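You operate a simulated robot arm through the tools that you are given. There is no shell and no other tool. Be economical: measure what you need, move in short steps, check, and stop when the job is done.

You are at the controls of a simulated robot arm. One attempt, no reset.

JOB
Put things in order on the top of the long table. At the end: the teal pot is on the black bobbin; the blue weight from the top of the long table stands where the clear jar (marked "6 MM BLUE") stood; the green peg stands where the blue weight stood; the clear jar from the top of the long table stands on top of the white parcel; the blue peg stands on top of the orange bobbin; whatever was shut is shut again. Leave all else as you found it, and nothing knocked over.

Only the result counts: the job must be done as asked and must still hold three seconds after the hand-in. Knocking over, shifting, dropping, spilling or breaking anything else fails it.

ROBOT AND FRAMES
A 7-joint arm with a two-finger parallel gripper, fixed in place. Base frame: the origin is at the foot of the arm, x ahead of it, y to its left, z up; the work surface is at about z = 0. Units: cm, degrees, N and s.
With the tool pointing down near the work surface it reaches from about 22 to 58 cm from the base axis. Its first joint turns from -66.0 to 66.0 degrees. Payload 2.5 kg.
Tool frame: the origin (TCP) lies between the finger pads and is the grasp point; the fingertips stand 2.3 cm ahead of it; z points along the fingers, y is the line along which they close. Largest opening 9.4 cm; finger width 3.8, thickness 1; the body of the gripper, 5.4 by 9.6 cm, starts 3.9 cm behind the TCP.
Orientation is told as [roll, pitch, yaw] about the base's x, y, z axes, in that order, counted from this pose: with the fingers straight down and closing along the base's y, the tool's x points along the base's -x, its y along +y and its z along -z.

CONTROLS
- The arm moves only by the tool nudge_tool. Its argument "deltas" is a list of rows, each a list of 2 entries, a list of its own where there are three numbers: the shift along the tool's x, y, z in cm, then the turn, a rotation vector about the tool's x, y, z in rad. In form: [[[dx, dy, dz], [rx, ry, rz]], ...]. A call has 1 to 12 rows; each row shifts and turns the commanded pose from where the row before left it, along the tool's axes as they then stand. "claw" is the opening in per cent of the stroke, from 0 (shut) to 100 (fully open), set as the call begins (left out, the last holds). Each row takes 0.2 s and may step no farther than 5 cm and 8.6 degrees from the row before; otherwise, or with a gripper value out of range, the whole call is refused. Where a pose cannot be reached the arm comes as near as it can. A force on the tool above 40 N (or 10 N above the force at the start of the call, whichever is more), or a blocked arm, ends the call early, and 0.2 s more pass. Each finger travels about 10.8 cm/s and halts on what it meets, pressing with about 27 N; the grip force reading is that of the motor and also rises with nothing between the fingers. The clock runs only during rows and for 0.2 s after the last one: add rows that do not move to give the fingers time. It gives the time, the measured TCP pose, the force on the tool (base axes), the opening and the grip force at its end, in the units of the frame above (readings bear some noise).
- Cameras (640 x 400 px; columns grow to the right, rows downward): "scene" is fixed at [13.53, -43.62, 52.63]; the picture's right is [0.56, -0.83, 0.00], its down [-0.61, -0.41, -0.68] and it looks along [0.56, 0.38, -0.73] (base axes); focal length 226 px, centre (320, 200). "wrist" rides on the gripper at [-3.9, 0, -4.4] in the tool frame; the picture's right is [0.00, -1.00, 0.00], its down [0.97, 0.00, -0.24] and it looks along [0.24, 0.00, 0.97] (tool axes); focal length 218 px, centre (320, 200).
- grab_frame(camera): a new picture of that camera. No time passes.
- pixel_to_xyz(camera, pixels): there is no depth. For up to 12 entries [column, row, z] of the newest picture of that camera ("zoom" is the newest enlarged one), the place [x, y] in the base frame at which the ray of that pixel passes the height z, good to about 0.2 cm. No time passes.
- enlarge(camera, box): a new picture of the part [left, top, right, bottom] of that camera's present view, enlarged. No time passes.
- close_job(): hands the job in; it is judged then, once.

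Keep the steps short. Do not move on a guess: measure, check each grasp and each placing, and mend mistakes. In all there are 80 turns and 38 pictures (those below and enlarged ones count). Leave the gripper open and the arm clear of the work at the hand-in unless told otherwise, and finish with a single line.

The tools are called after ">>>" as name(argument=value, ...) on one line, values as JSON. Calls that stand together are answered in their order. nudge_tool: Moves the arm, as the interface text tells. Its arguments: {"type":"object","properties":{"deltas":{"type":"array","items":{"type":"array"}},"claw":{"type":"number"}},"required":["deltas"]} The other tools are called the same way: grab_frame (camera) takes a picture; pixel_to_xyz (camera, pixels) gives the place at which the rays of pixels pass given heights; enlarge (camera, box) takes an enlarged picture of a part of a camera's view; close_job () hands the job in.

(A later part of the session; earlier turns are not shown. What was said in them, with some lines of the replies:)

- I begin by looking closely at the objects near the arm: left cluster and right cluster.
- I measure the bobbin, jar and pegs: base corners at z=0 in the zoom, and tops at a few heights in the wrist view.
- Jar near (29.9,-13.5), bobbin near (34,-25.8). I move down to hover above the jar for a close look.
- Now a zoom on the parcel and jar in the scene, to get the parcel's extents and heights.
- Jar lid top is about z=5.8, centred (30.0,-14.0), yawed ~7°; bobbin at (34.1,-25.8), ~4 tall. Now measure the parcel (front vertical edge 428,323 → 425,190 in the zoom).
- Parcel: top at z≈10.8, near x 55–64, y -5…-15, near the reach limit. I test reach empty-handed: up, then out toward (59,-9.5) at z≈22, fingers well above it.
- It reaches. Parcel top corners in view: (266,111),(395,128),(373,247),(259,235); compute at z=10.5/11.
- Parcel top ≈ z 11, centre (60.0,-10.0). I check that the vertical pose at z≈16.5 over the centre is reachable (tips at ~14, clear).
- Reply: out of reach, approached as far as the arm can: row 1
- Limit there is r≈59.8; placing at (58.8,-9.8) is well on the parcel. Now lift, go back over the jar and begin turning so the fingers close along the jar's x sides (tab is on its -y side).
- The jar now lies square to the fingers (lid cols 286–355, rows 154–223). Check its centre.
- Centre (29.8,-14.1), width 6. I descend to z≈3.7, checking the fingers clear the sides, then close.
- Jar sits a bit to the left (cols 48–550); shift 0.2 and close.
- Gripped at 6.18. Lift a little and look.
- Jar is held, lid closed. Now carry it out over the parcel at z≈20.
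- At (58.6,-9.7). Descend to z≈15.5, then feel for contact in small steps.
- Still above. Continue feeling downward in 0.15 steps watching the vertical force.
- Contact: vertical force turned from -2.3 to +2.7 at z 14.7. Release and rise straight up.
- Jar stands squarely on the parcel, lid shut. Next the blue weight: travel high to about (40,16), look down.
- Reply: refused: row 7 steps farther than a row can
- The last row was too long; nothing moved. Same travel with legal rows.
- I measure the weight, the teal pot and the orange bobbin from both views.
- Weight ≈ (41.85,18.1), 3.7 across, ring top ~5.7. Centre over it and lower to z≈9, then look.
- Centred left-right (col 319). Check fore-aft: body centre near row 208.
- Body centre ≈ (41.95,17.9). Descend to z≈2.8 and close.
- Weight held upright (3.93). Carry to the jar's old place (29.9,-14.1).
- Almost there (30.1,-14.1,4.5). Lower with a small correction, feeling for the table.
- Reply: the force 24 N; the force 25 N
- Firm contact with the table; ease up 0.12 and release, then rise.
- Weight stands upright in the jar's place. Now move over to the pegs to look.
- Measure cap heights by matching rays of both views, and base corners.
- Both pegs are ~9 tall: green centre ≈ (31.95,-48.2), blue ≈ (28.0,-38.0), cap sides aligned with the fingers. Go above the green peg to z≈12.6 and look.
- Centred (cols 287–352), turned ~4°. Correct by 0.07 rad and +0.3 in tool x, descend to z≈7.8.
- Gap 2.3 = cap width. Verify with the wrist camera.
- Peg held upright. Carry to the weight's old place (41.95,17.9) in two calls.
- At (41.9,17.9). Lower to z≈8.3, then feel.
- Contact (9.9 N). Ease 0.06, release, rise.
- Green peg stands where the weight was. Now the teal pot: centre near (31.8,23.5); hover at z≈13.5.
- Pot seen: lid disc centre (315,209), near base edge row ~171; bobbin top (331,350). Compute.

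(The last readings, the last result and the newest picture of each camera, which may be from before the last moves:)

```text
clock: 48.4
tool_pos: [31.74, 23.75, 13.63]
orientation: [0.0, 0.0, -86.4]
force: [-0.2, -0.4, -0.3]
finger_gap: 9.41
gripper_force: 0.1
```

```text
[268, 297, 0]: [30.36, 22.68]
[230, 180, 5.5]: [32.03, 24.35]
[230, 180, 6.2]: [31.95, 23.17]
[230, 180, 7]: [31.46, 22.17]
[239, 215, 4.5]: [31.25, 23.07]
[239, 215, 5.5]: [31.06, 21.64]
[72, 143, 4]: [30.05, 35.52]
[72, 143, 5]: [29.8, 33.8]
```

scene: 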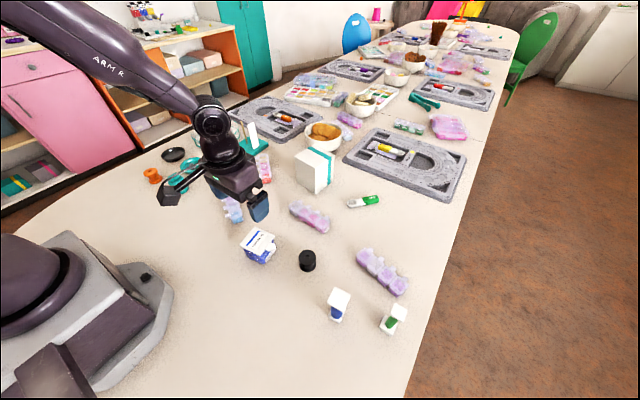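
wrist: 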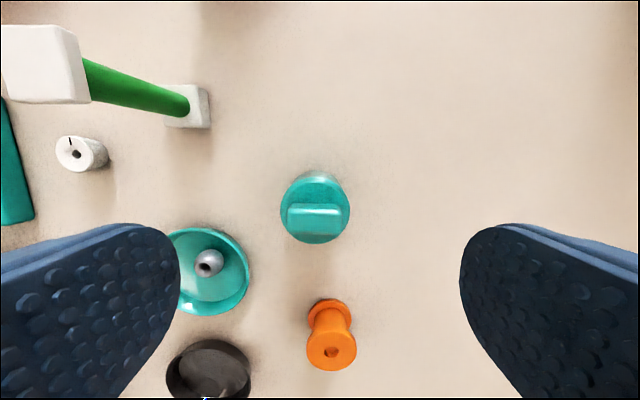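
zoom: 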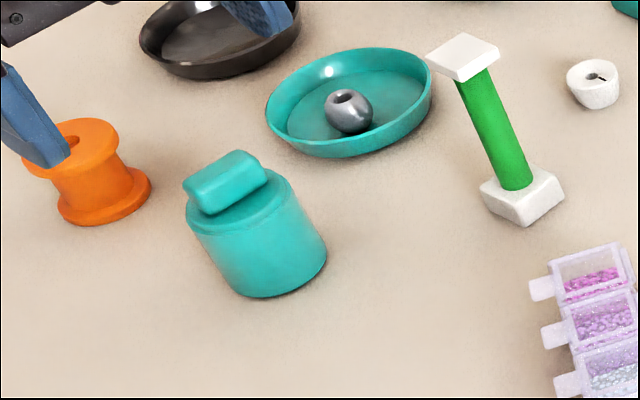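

Pot centre (31.9,23.85), knob top ≈6; orange bobbin (30.0,35.4), top z≈4.05. Descend to z≈3.0 on the pot and grip its body.

>>> nudge_tool(deltas=[[[0.1, 0.15, 4], [0, 0, 0]], [[0, 0, 4], [0, 0, 0]], [[0, 0, 2.5], [0, 0, 0]], [[0, 0, 0], [0, 0, 0]]])

>>> nudge_tool(deltas=[[[0, 0, 0], [0, 0, 0]], [[0, 0, 0], [0, 0, 0]], [[0, 0, 0], [0, 0, 0]], [[0, 0, 0], [0, 0, 0]]], claw=0)

>>> nudge_tool(deltas=[[[0, 0, -1], [0, 0, 0]], [[0, 0, -3], [0, 0, 0]], [[0, 0, -4], [0, 0, 0]], [[0, 0, -4], [0, 0, 0]]])

>>> grab_frame(camera="wrist")

```text
clock: 49.4
tool_pos: [31.9, 23.82, 3.13]
orientation: [0.0, -0.1, -86.5]
force: [0.2, 0.2, 0.0]
finger_gap: 9.4
gripper_force: 0.1
```

```text
clock: 50.4
tool_pos: [31.9, 23.83, 3.25]
orientation: [-0.1, 0.0, -86.6]
force: [-0.1, -0.6, 0.8]
finger_gap: 4.53
gripper_force: 27.6
```

```text
clock: 51.4
tool_pos: [31.83, 23.88, 15.3]
orientation: [-0.1, -0.1, -86.5]
force: [0.0, 0.1, -1.1]
finger_gap: 4.52
gripper_force: 26.8
```

```text
9 pictures are left
```

wrist: 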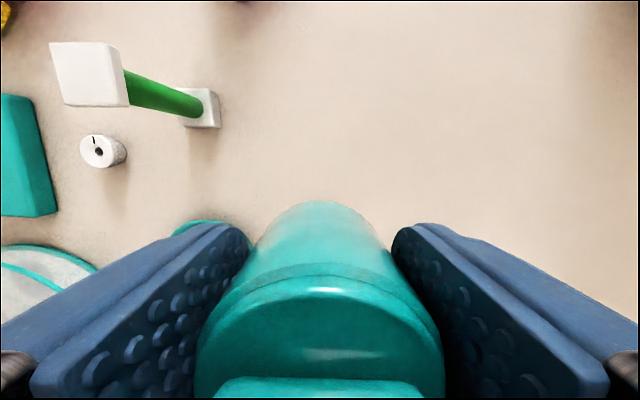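

Pot held, lid on. Carry to the black bobbin at (33.9,-25.8).

>>> nudge_tool(deltas=[[[-4.52, -0.09, 0], [0, 0, 0]], [[-4.52, -0.09, 0], [0, 0, 0]], [[-4.52, -0.09, 0], [0, 0, 0]], [[-4.52, -0.09, 0], [0, 0, 0]], [[-4.52, -0.09, 0], [0, 0, 0]], [[-4.52, -0.09, 0], [0, 0, 0]], [[-4.52, -0.09, 0], [0, 0, 0]], [[-4.52, -0.09, 0], [0, 0, 0]], [[-4.52, -0.09, 0], [0, 0, 0]], [[-4.52, -0.09, 0], [0, 0, 0]], [[-4.52, -0.09, 0], [0, 0, 0]], [[0, 0, 0], [0, 0, 0]]])

>>> nudge_tool(deltas=[[[0, 0, 3.5], [0, 0, 0]], [[0, 0, 3], [0, 0, 0]], [[0, 0, 0], [0, 0, 0]]])

>>> enlarge(camera="scene", box=[260, 210, 356, 270])

```text
clock: 54.0
tool_pos: [33.7, -25.95, 15.03]
orientation: [-0.1, 0.0, -86.4]
force: [-0.5, 0.9, -1.0]
finger_gap: 4.54
gripper_force: 27.3
```

```text
clock: 54.8
tool_pos: [33.77, -25.81, 8.65]
orientation: [0.0, 0.0, -86.4]
force: [-0.1, -0.6, -1.5]
finger_gap: 4.53
gripper_force: 26.4
```

```text
6.67 times, centred on (308, 240) of scene
```

zoom: 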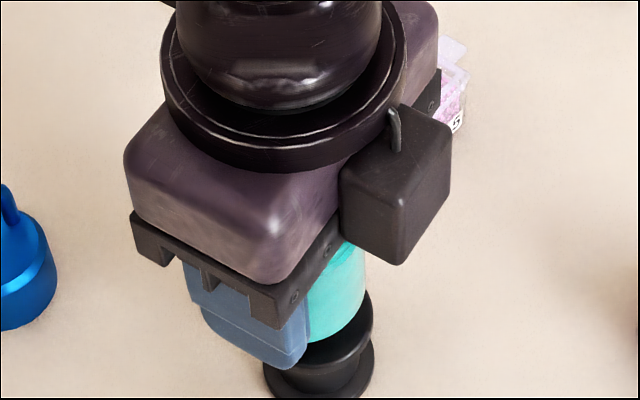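

Compare the pot's right edge with the bobbin's right edge to check alignment.

>>> pixel_to_xyz(camera="zoom", pixels=[[366, 295, 5.7], [372, 325, 4], [375, 373, 0.4], [262, 373, 0.4]])

```text
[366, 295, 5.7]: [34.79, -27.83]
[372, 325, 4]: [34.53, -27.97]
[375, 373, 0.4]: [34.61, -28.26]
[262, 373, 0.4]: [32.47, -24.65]
```

Shift 0.25 cm toward (+x,-y) so it's centred; then lower by feel (contact expected ~7.2).

>>> nudge_tool(deltas=[[[-0.18, 0.15, 0.5], [0, 0, 0]], [[0, 0, 0.5], [0, 0, 0]], [[0, 0, 0], [0, 0, 0]]])

>>> nudge_tool(deltas=[[[0, 0, 0.15], [0, 0, 0]], [[0, 0, 0.1], [0, 0, 0]], [[0, 0, 0], [0, 0, 0]]])

>>> nudge_tool(deltas=[[[0, 0, 0.12], [0, 0, 0]], [[0, 0, 0], [0, 0, 0]]])

```text
clock: 55.6
tool_pos: [34.01, -26.08, 7.71]
orientation: [0.0, -0.1, -86.5]
force: [-0.3, 1.3, -1.1]
finger_gap: 4.57
gripper_force: 26.5
```

```text
clock: 56.4
tool_pos: [33.85, -26.01, 7.35]
orientation: [0.0, 0.0, -86.5]
force: [0.2, 0.3, -0.7]
finger_gap: 4.52
gripper_force: 26.7
```

```text
clock: 57.0
tool_pos: [33.95, -26.08, 7.34]
orientation: [0.0, 0.0, -86.4]
force: [0.2, 0.1, -1.6]
finger_gap: 4.53
gripper_force: 27.3
```

>>> nudge_tool(deltas=[[[0, 0, 0.1], [0, 0, 0]], [[0, 0, 0], [0, 0, 0]]])

>>> nudge_tool(deltas=[[[0, 0, 0.08], [0, 0, 0]], [[0, 0, 0], [0, 0, 0]]])

```text
clock: 57.6
tool_pos: [34.0, -26.12, 7.12]
orientation: [0.0, 0.0, -86.4]
force: [-0.3, -0.5, -1.4]
finger_gap: 4.55
gripper_force: 27.3
```

```text
clock: 58.2
tool_pos: [34.07, -26.04, 7.02]
orientation: [-0.1, 0.0, -86.5]
force: [0.1, 0.5, -0.1]
finger_gap: 4.54
gripper_force: 26.6
```

>>> nudge_tool(deltas=[[[0, 0, 0.1], [0, 0, 0]], [[0, 0, 0], [0, 0, 0]]])

```text
clock: 58.8
tool_pos: [34.08, -26.11, 7.06]
orientation: [0.0, -0.1, -86.5]
force: [-0.4, -0.2, -0.9]
finger_gap: 4.55
gripper_force: 27.1
```

>>> nudge_tool(deltas=[[[0, 0, 0.1], [0, 0, 0]], [[0, 0, 0], [0, 0, 0]]])

```text
clock: 59.4
tool_pos: [34.04, -26.04, 6.97]
orientation: [0.0, 0.0, -86.5]
force: [-0.3, 0.7, 1.7]
finger_gap: 4.56
gripper_force: 27.3
```

Light contact (+1.7 N). Release and rise.

>>> nudge_tool(deltas=[[[0, 0, 0.04], [0, 0, 0]], [[0, 0, 0], [0, 0, 0]]])

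>>> nudge_tool(deltas=[[[0, 0, 0], [0, 0, 0]], [[0, 0, 0], [0, 0, 0]], [[0, 0, 0], [0, 0, 0]]], claw=85)

>>> nudge_tool(deltas=[[[0, 0, -1], [0, 0, 0]], [[0, 0, -4], [0, 0, 0]], [[0, 0, -4.5], [0, 0, 0]], [[0, 0, -1.5], [0, 0, 0]]])

>>> grab_frame(camera="wrist")

```text
clock: 60.0
tool_pos: [33.88, -26.01, 6.99]
orientation: [0.0, 0.0, -86.4]
force: [-0.6, -0.2, 5.1]
finger_gap: 4.55
gripper_force: 27.2
```

```text
clock: 60.8
tool_pos: [33.91, -25.98, 6.86]
orientation: [0.1, 0.0, -86.6]
force: [-0.2, 0.3, -0.3]
finger_gap: 7.98
gripper_force: 0.0
```

```text
clock: 61.8
tool_pos: [34.04, -25.97, 17.94]
orientation: [0.0, 0.0, -86.5]
force: [-0.2, -0.2, -1.2]
finger_gap: 8.01
gripper_force: 0.1
```

```text
7 pictures are left
```

wrist: 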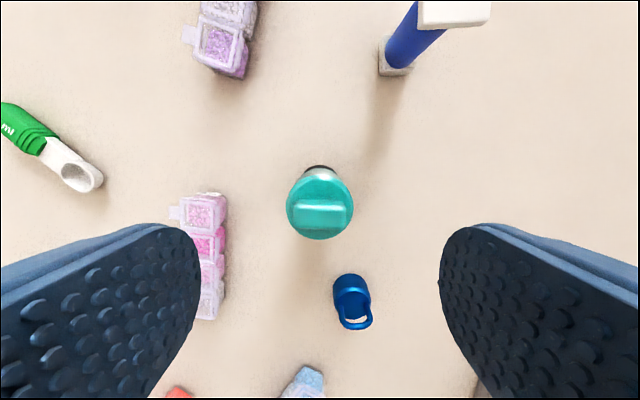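

Pot stands on the black bobbin. Next the blue peg at (28.0,-38.0): hover at z≈12.7 and look.

>>> nudge_tool(deltas=[[[-3.87, -2.24, 0], [0, 0, 0]], [[-3.87, -2.24, 0], [0, 0, 0]], [[-3.87, -2.24, 0], [0, 0, 0]], [[0, 0, 3], [0, 0, 0]], [[0, 0, 2.2], [0, 0, 0]], [[0, 0, 0], [0, 0, 0]]])

>>> grab_frame(camera="wrist")

```text
clock: 63.2
tool_pos: [28.07, -38.05, 12.7]
orientation: [0.0, 0.0, -86.5]
force: [-1.0, -1.1, -0.1]
finger_gap: 7.98
gripper_force: 0.2
```

```text
6 pictures are left
```

wrist: 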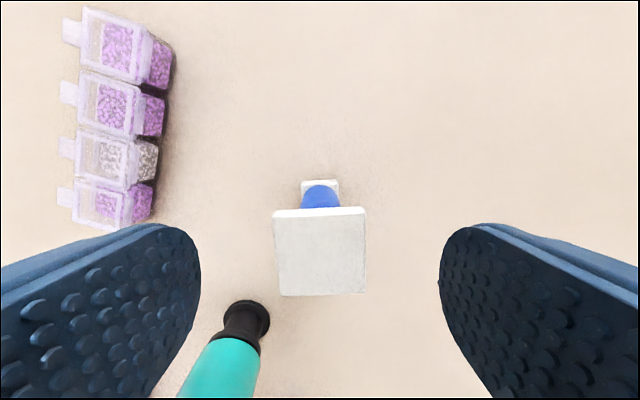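

Centred and square (cap cols 273–366). Descend to z≈7.8, grip, lift.

>>> nudge_tool(deltas=[[[0.1, 0, 2.5], [0, 0, 0]], [[0, 0, 2.4], [0, 0, 0]], [[0, 0, 0], [0, 0, 0]]])

>>> nudge_tool(deltas=[[[0, 0, 0], [0, 0, 0]], [[0, 0, 0], [0, 0, 0]], [[0, 0, 0], [0, 0, 0]], [[0, 0, 0], [0, 0, 0]]], claw=0)

>>> nudge_tool(deltas=[[[0, 0, -1], [0, 0, 0]], [[0, 0, -4], [0, 0, 0]], [[0, 0, -4], [0, 0, 0]], [[0, 0, -4], [0, 0, 0]]])

>>> grab_frame(camera="wrist")

```text
clock: 64.0
tool_pos: [28.02, -37.91, 7.71]
orientation: [0.0, 0.1, -86.5]
force: [0.9, 0.0, 0.7]
finger_gap: 7.99
gripper_force: 0.0
```

```text
clock: 65.0
tool_pos: [27.93, -37.9, 7.63]
orientation: [0.0, 0.0, -86.5]
force: [0.0, 0.3, 0.5]
finger_gap: 3.33
gripper_force: 26.9
```

```text
clock: 66.0
tool_pos: [27.96, -38.05, 20.77]
orientation: [0.0, 0.1, -86.5]
force: [1.1, 0.2, -0.8]
finger_gap: 3.34
gripper_force: 27.1
```

```text
5 pictures are left
```

wrist: 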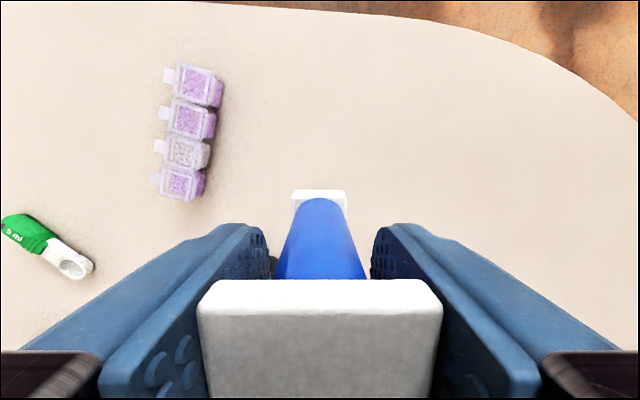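

Blue peg held upright. Carry to the orange bobbin (30.0,35.4), z≈20.8, in two calls.

>>> nudge_tool(deltas=[[[4.87, 0.433, 0], [0, 0, 0]], [[4.87, 0.433, 0], [0, 0, 0]], [[4.87, 0.433, 0], [0, 0, 0]], [[4.87, 0.433, 0], [0, 0, 0]], [[4.87, 0.433, 0], [0, 0, 0]], [[4.87, 0.433, 0], [0, 0, 0]], [[4.87, 0.433, 0], [0, 0, 0]], [[4.87, 0.433, 0], [0, 0, 0]]])

>>> nudge_tool(deltas=[[[4.87, 0.433, 0], [0, 0, 0]], [[4.87, 0.433, 0], [0, 0, 0]], [[4.87, 0.433, 0], [0, 0, 0]], [[4.87, 0.433, 0], [0, 0, 0]], [[4.87, 0.433, 0], [0, 0, 0]], [[4.87, 0.433, 0], [0, 0, 0]], [[4.87, 0.433, 0], [0, 0, 0]], [[0, 0, 0], [0, 0, 0]]])

```text
clock: 67.8
tool_pos: [28.99, 1.09, 20.74]
orientation: [0.0, 0.0, -86.5]
force: [0.0, -0.4, 0.2]
finger_gap: 3.37
gripper_force: 27.6
```

```text
clock: 69.6
tool_pos: [29.96, 35.47, 20.86]
orientation: [0.1, 0.0, -86.6]
force: [0.1, -0.7, -0.3]
finger_gap: 3.31
gripper_force: 27.1
```

On station. Lower to z≈13 (peg base ~5.3, just over the bobbin) and check alignment with a scene zoom.

>>> nudge_tool(deltas=[[[0, 0, 4], [0, 0, 0]], [[0, 0, 3.7], [0, 0, 0]], [[0, 0, 0], [0, 0, 0]]])

>>> enlarge(camera="scene", box=[105, 130, 201, 190])

```text
clock: 70.4
tool_pos: [30.01, 35.31, 12.96]
orientation: [0.1, 0.0, -86.5]
force: [-0.4, 0.6, 0.3]
finger_gap: 3.31
gripper_force: 26.9
```

```text
6.67 times, centred on (153, 160) of scene
```

zoom: 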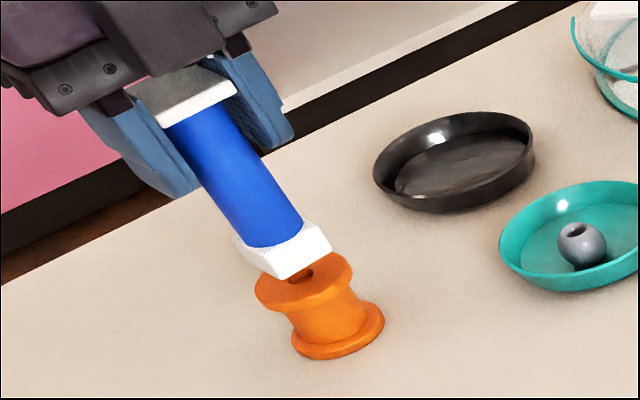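

Check peg-base corners versus bobbin top centre numerically.

>>> pixel_to_xyz(camera="zoom", pixels=[[304, 281, 4.05], [254, 290, 4.05], [353, 270, 4.05], [240, 256, 5.24], [332, 252, 5.24], [278, 280, 5.24]])

```text
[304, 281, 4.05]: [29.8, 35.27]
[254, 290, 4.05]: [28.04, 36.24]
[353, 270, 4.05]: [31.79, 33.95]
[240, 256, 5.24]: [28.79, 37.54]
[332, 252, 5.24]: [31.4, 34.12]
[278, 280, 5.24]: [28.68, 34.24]
```

Peg base ≈ (30.05,35.6), bobbin ≈ (29.9,35.35). Shift -0.2 in y, -0.1 in x, and lower by feel (contact ~11.8).

>>> nudge_tool(deltas=[[[-0.2, -0.1, 0.5], [0, 0, 0]], [[0, 0, 0.3], [0, 0, 0]], [[0, 0, 0], [0, 0, 0]]])

>>> nudge_tool(deltas=[[[0, 0, 0.12], [0, 0, 0]], [[0, 0, 0.1], [0, 0, 0]], [[0, 0, 0], [0, 0, 0]]])

>>> nudge_tool(deltas=[[[0, 0, 0.1], [0, 0, 0]], [[0, 0, 0], [0, 0, 0]]])

```text
clock: 71.2
tool_pos: [29.92, 35.11, 12.3]
orientation: [0.0, 0.1, -86.5]
force: [-0.3, -0.2, -0.4]
finger_gap: 3.32
gripper_force: 26.9
```

```text
clock: 72.0
tool_pos: [29.97, 35.18, 12.08]
orientation: [0.0, 0.0, -86.5]
force: [0.4, -0.5, -0.9]
finger_gap: 3.3
gripper_force: 26.9
```

```text
clock: 72.6
tool_pos: [29.87, 35.34, 11.9]
orientation: [0.0, 0.0, -86.5]
force: [1.0, -0.6, -2.0]
finger_gap: 3.31
gripper_force: 27.3
```

>>> nudge_tool(deltas=[[[0, 0, 0.1], [0, 0, 0]], [[0, 0, 0], [0, 0, 0]]])

>>> nudge_tool(deltas=[[[0, 0, 0.07], [0, 0, 0]], [[0, 0, 0], [0, 0, 0]]])

```text
clock: 73.2
tool_pos: [29.96, 35.16, 11.83]
orientation: [0.0, 0.0, -86.5]
force: [-1.0, -0.2, -0.8]
finger_gap: 3.33
gripper_force: 26.9
```

```text
clock: 73.8
tool_pos: [29.93, 35.25, 11.89]
orientation: [0.0, 0.0, -86.4]
force: [-0.1, 0.6, -1.1]
finger_gap: 3.34
gripper_force: 27.0
```

>>> nudge_tool(deltas=[[[0, 0, 0.07], [0, 0, 0]], [[0, 0, 0], [0, 0, 0]]])

>>> nudge_tool(deltas=[[[0, 0, 0.06], [0, 0, 0]], [[0, 0, 0], [0, 0, 0]]])

```text
clock: 74.4
tool_pos: [29.96, 35.14, 11.67]
orientation: [0.0, 0.0, -86.5]
force: [-0.5, -0.5, -0.7]
finger_gap: 3.34
gripper_force: 27.2
```

```text
clock: 75.0
tool_pos: [29.89, 35.12, 11.7]
orientation: [0.0, 0.0, -86.5]
force: [0.3, 0.1, -0.4]
finger_gap: 3.31
gripper_force: 27.3
```

>>> nudge_tool(deltas=[[[0, 0, 0.06], [0, 0, 0]], [[0, 0, 0], [0, 0, 0]]])

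>>> nudge_tool(deltas=[[[0, 0, 0.06], [0, 0, 0]], [[0, 0, 0], [0, 0, 0]]])

```text
clock: 75.6
tool_pos: [29.94, 35.17, 11.71]
orientation: [0.0, -0.1, -86.5]
force: [0.2, -0.8, -0.5]
finger_gap: 3.34
gripper_force: 27.0
```

```text
clock: 76.2
tool_pos: [29.94, 35.17, 11.6]
orientation: [0.0, -0.1, -86.5]
force: [0.7, -0.4, -0.4]
finger_gap: 3.32
gripper_force: 26.6
```

>>> nudge_tool(deltas=[[[0, 0, 0.07], [0, 0, 0]], [[0, 0, 0], [0, 0, 0]]])

>>> nudge_tool(deltas=[[[0, 0, 0.06], [0, 0, 0]], [[0, 0, 0], [0, 0, 0]]])

```text
clock: 76.8
tool_pos: [29.99, 35.09, 11.36]
orientation: [0.0, 0.0, -86.4]
force: [0.2, -0.2, 2.3]
finger_gap: 3.33
gripper_force: 26.9
```

```text
clock: 77.4
tool_pos: [29.95, 35.23, 11.53]
orientation: [0.0, 0.1, -86.5]
force: [-0.1, -1.6, 6.1]
finger_gap: 3.31
gripper_force: 27.6
```

Contact now (6.1 N). Ease 0.03, release, rise and look.

>>> nudge_tool(deltas=[[[0, 0, -0.03], [0, 0, 0]]])

>>> nudge_tool(deltas=[[[0, 0, 0], [0, 0, 0]], [[0, 0, 0], [0, 0, 0]], [[0, 0, 0], [0, 0, 0]]], claw=75)

>>> nudge_tool(deltas=[[[0, 0, -1], [0, 0, 0]], [[0, 0, -4], [0, 0, 0]], [[0, 0, -4], [0, 0, 0]], [[-4.5, 0, -1], [0, 0, 0]], [[-4.5, 0, 0], [0, 0, 0]], [[-4.5, 0, 0], [0, 0, 0]], [[-4.5, 0, 0], [0, 0, 0]], [[-4.5, 0, 0], [0, 0, 0]], [[-4.5, 0, 0], [0, 0, 0]], [[-4.5, 0, 0], [0, 0, 0]], [[0, 0, 0], [0, 0, 0]]], claw=75)

>>> enlarge(camera="scene", box=[120, 120, 280, 220])

>>> grab_frame(camera="scene")

```text
clock: 77.8
tool_pos: [29.91, 35.16, 11.53]
orientation: [0.0, -0.1, -86.5]
force: [0.3, -1.2, 5.0]
finger_gap: 3.36
gripper_force: 26.9
```

```text
clock: 78.6
tool_pos: [29.86, 35.17, 11.49]
orientation: [0.1, -0.1, -86.5]
force: [-0.6, -0.4, 0.2]
finger_gap: 7.04
gripper_force: 0.0
```

```text
clock: 81.0
tool_pos: [31.78, 3.59, 21.47]
orientation: [0.0, -0.1, -86.6]
force: [-0.1, 0.5, 0.0]
finger_gap: 7.05
gripper_force: 0.1
```

```text
4.00 times, centred on (200, 170) of scene
```

zoom: 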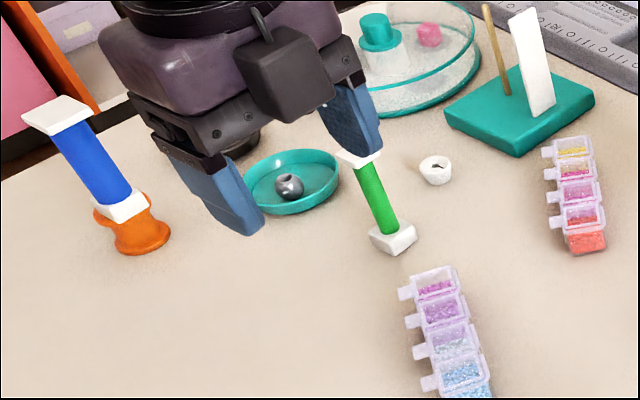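

```text
2 pictures are left
```

scene: 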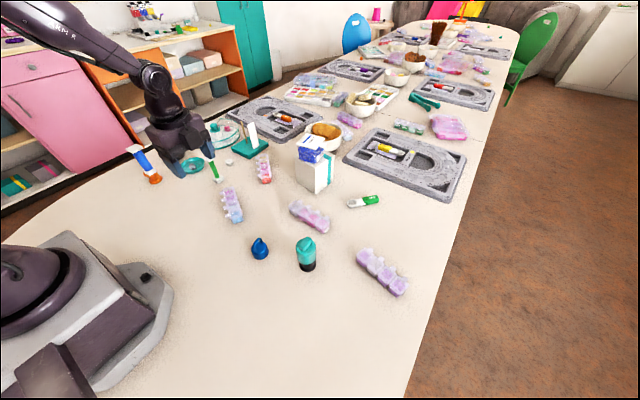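

All five objects stand in their places, and the jar is shut. I open the gripper fully, raise a little and hand in.

>>> nudge_tool(deltas=[[[0, 0, -4], [0, 0, 0]], [[0, 0, -3], [0, 0, 0]], [[0, 0, 0], [0, 0, 0]]], claw=100)

>>> enlarge(camera="scene", box=[220, 130, 380, 280])

```text
clock: 81.8
tool_pos: [31.75, 3.74, 28.39]
orientation: [0.0, 0.0, -86.6]
force: [-0.5, 0.1, -0.2]
finger_gap: 9.4
gripper_force: 0.1
```

```text
2.67 times, centred on (300, 205) of scene
```

zoom: 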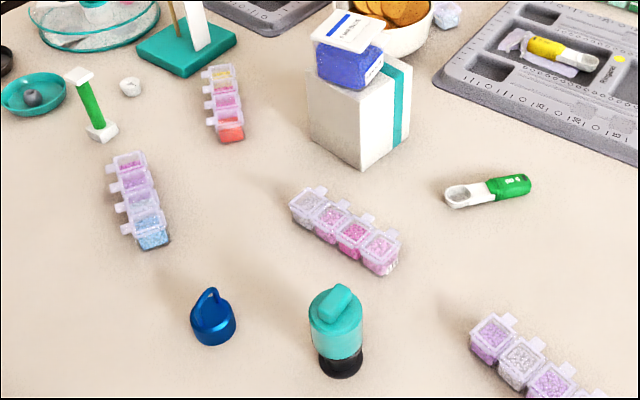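

Everything is standing as asked, so I hand in the job.

>>> close_job()

```text
The job is handed in.
```

The job is handed in: all five objects were standing in their asked places in the last pictures, the jar's lid is shut, nothing was knocked over, and the arm is clear with the gripper open.
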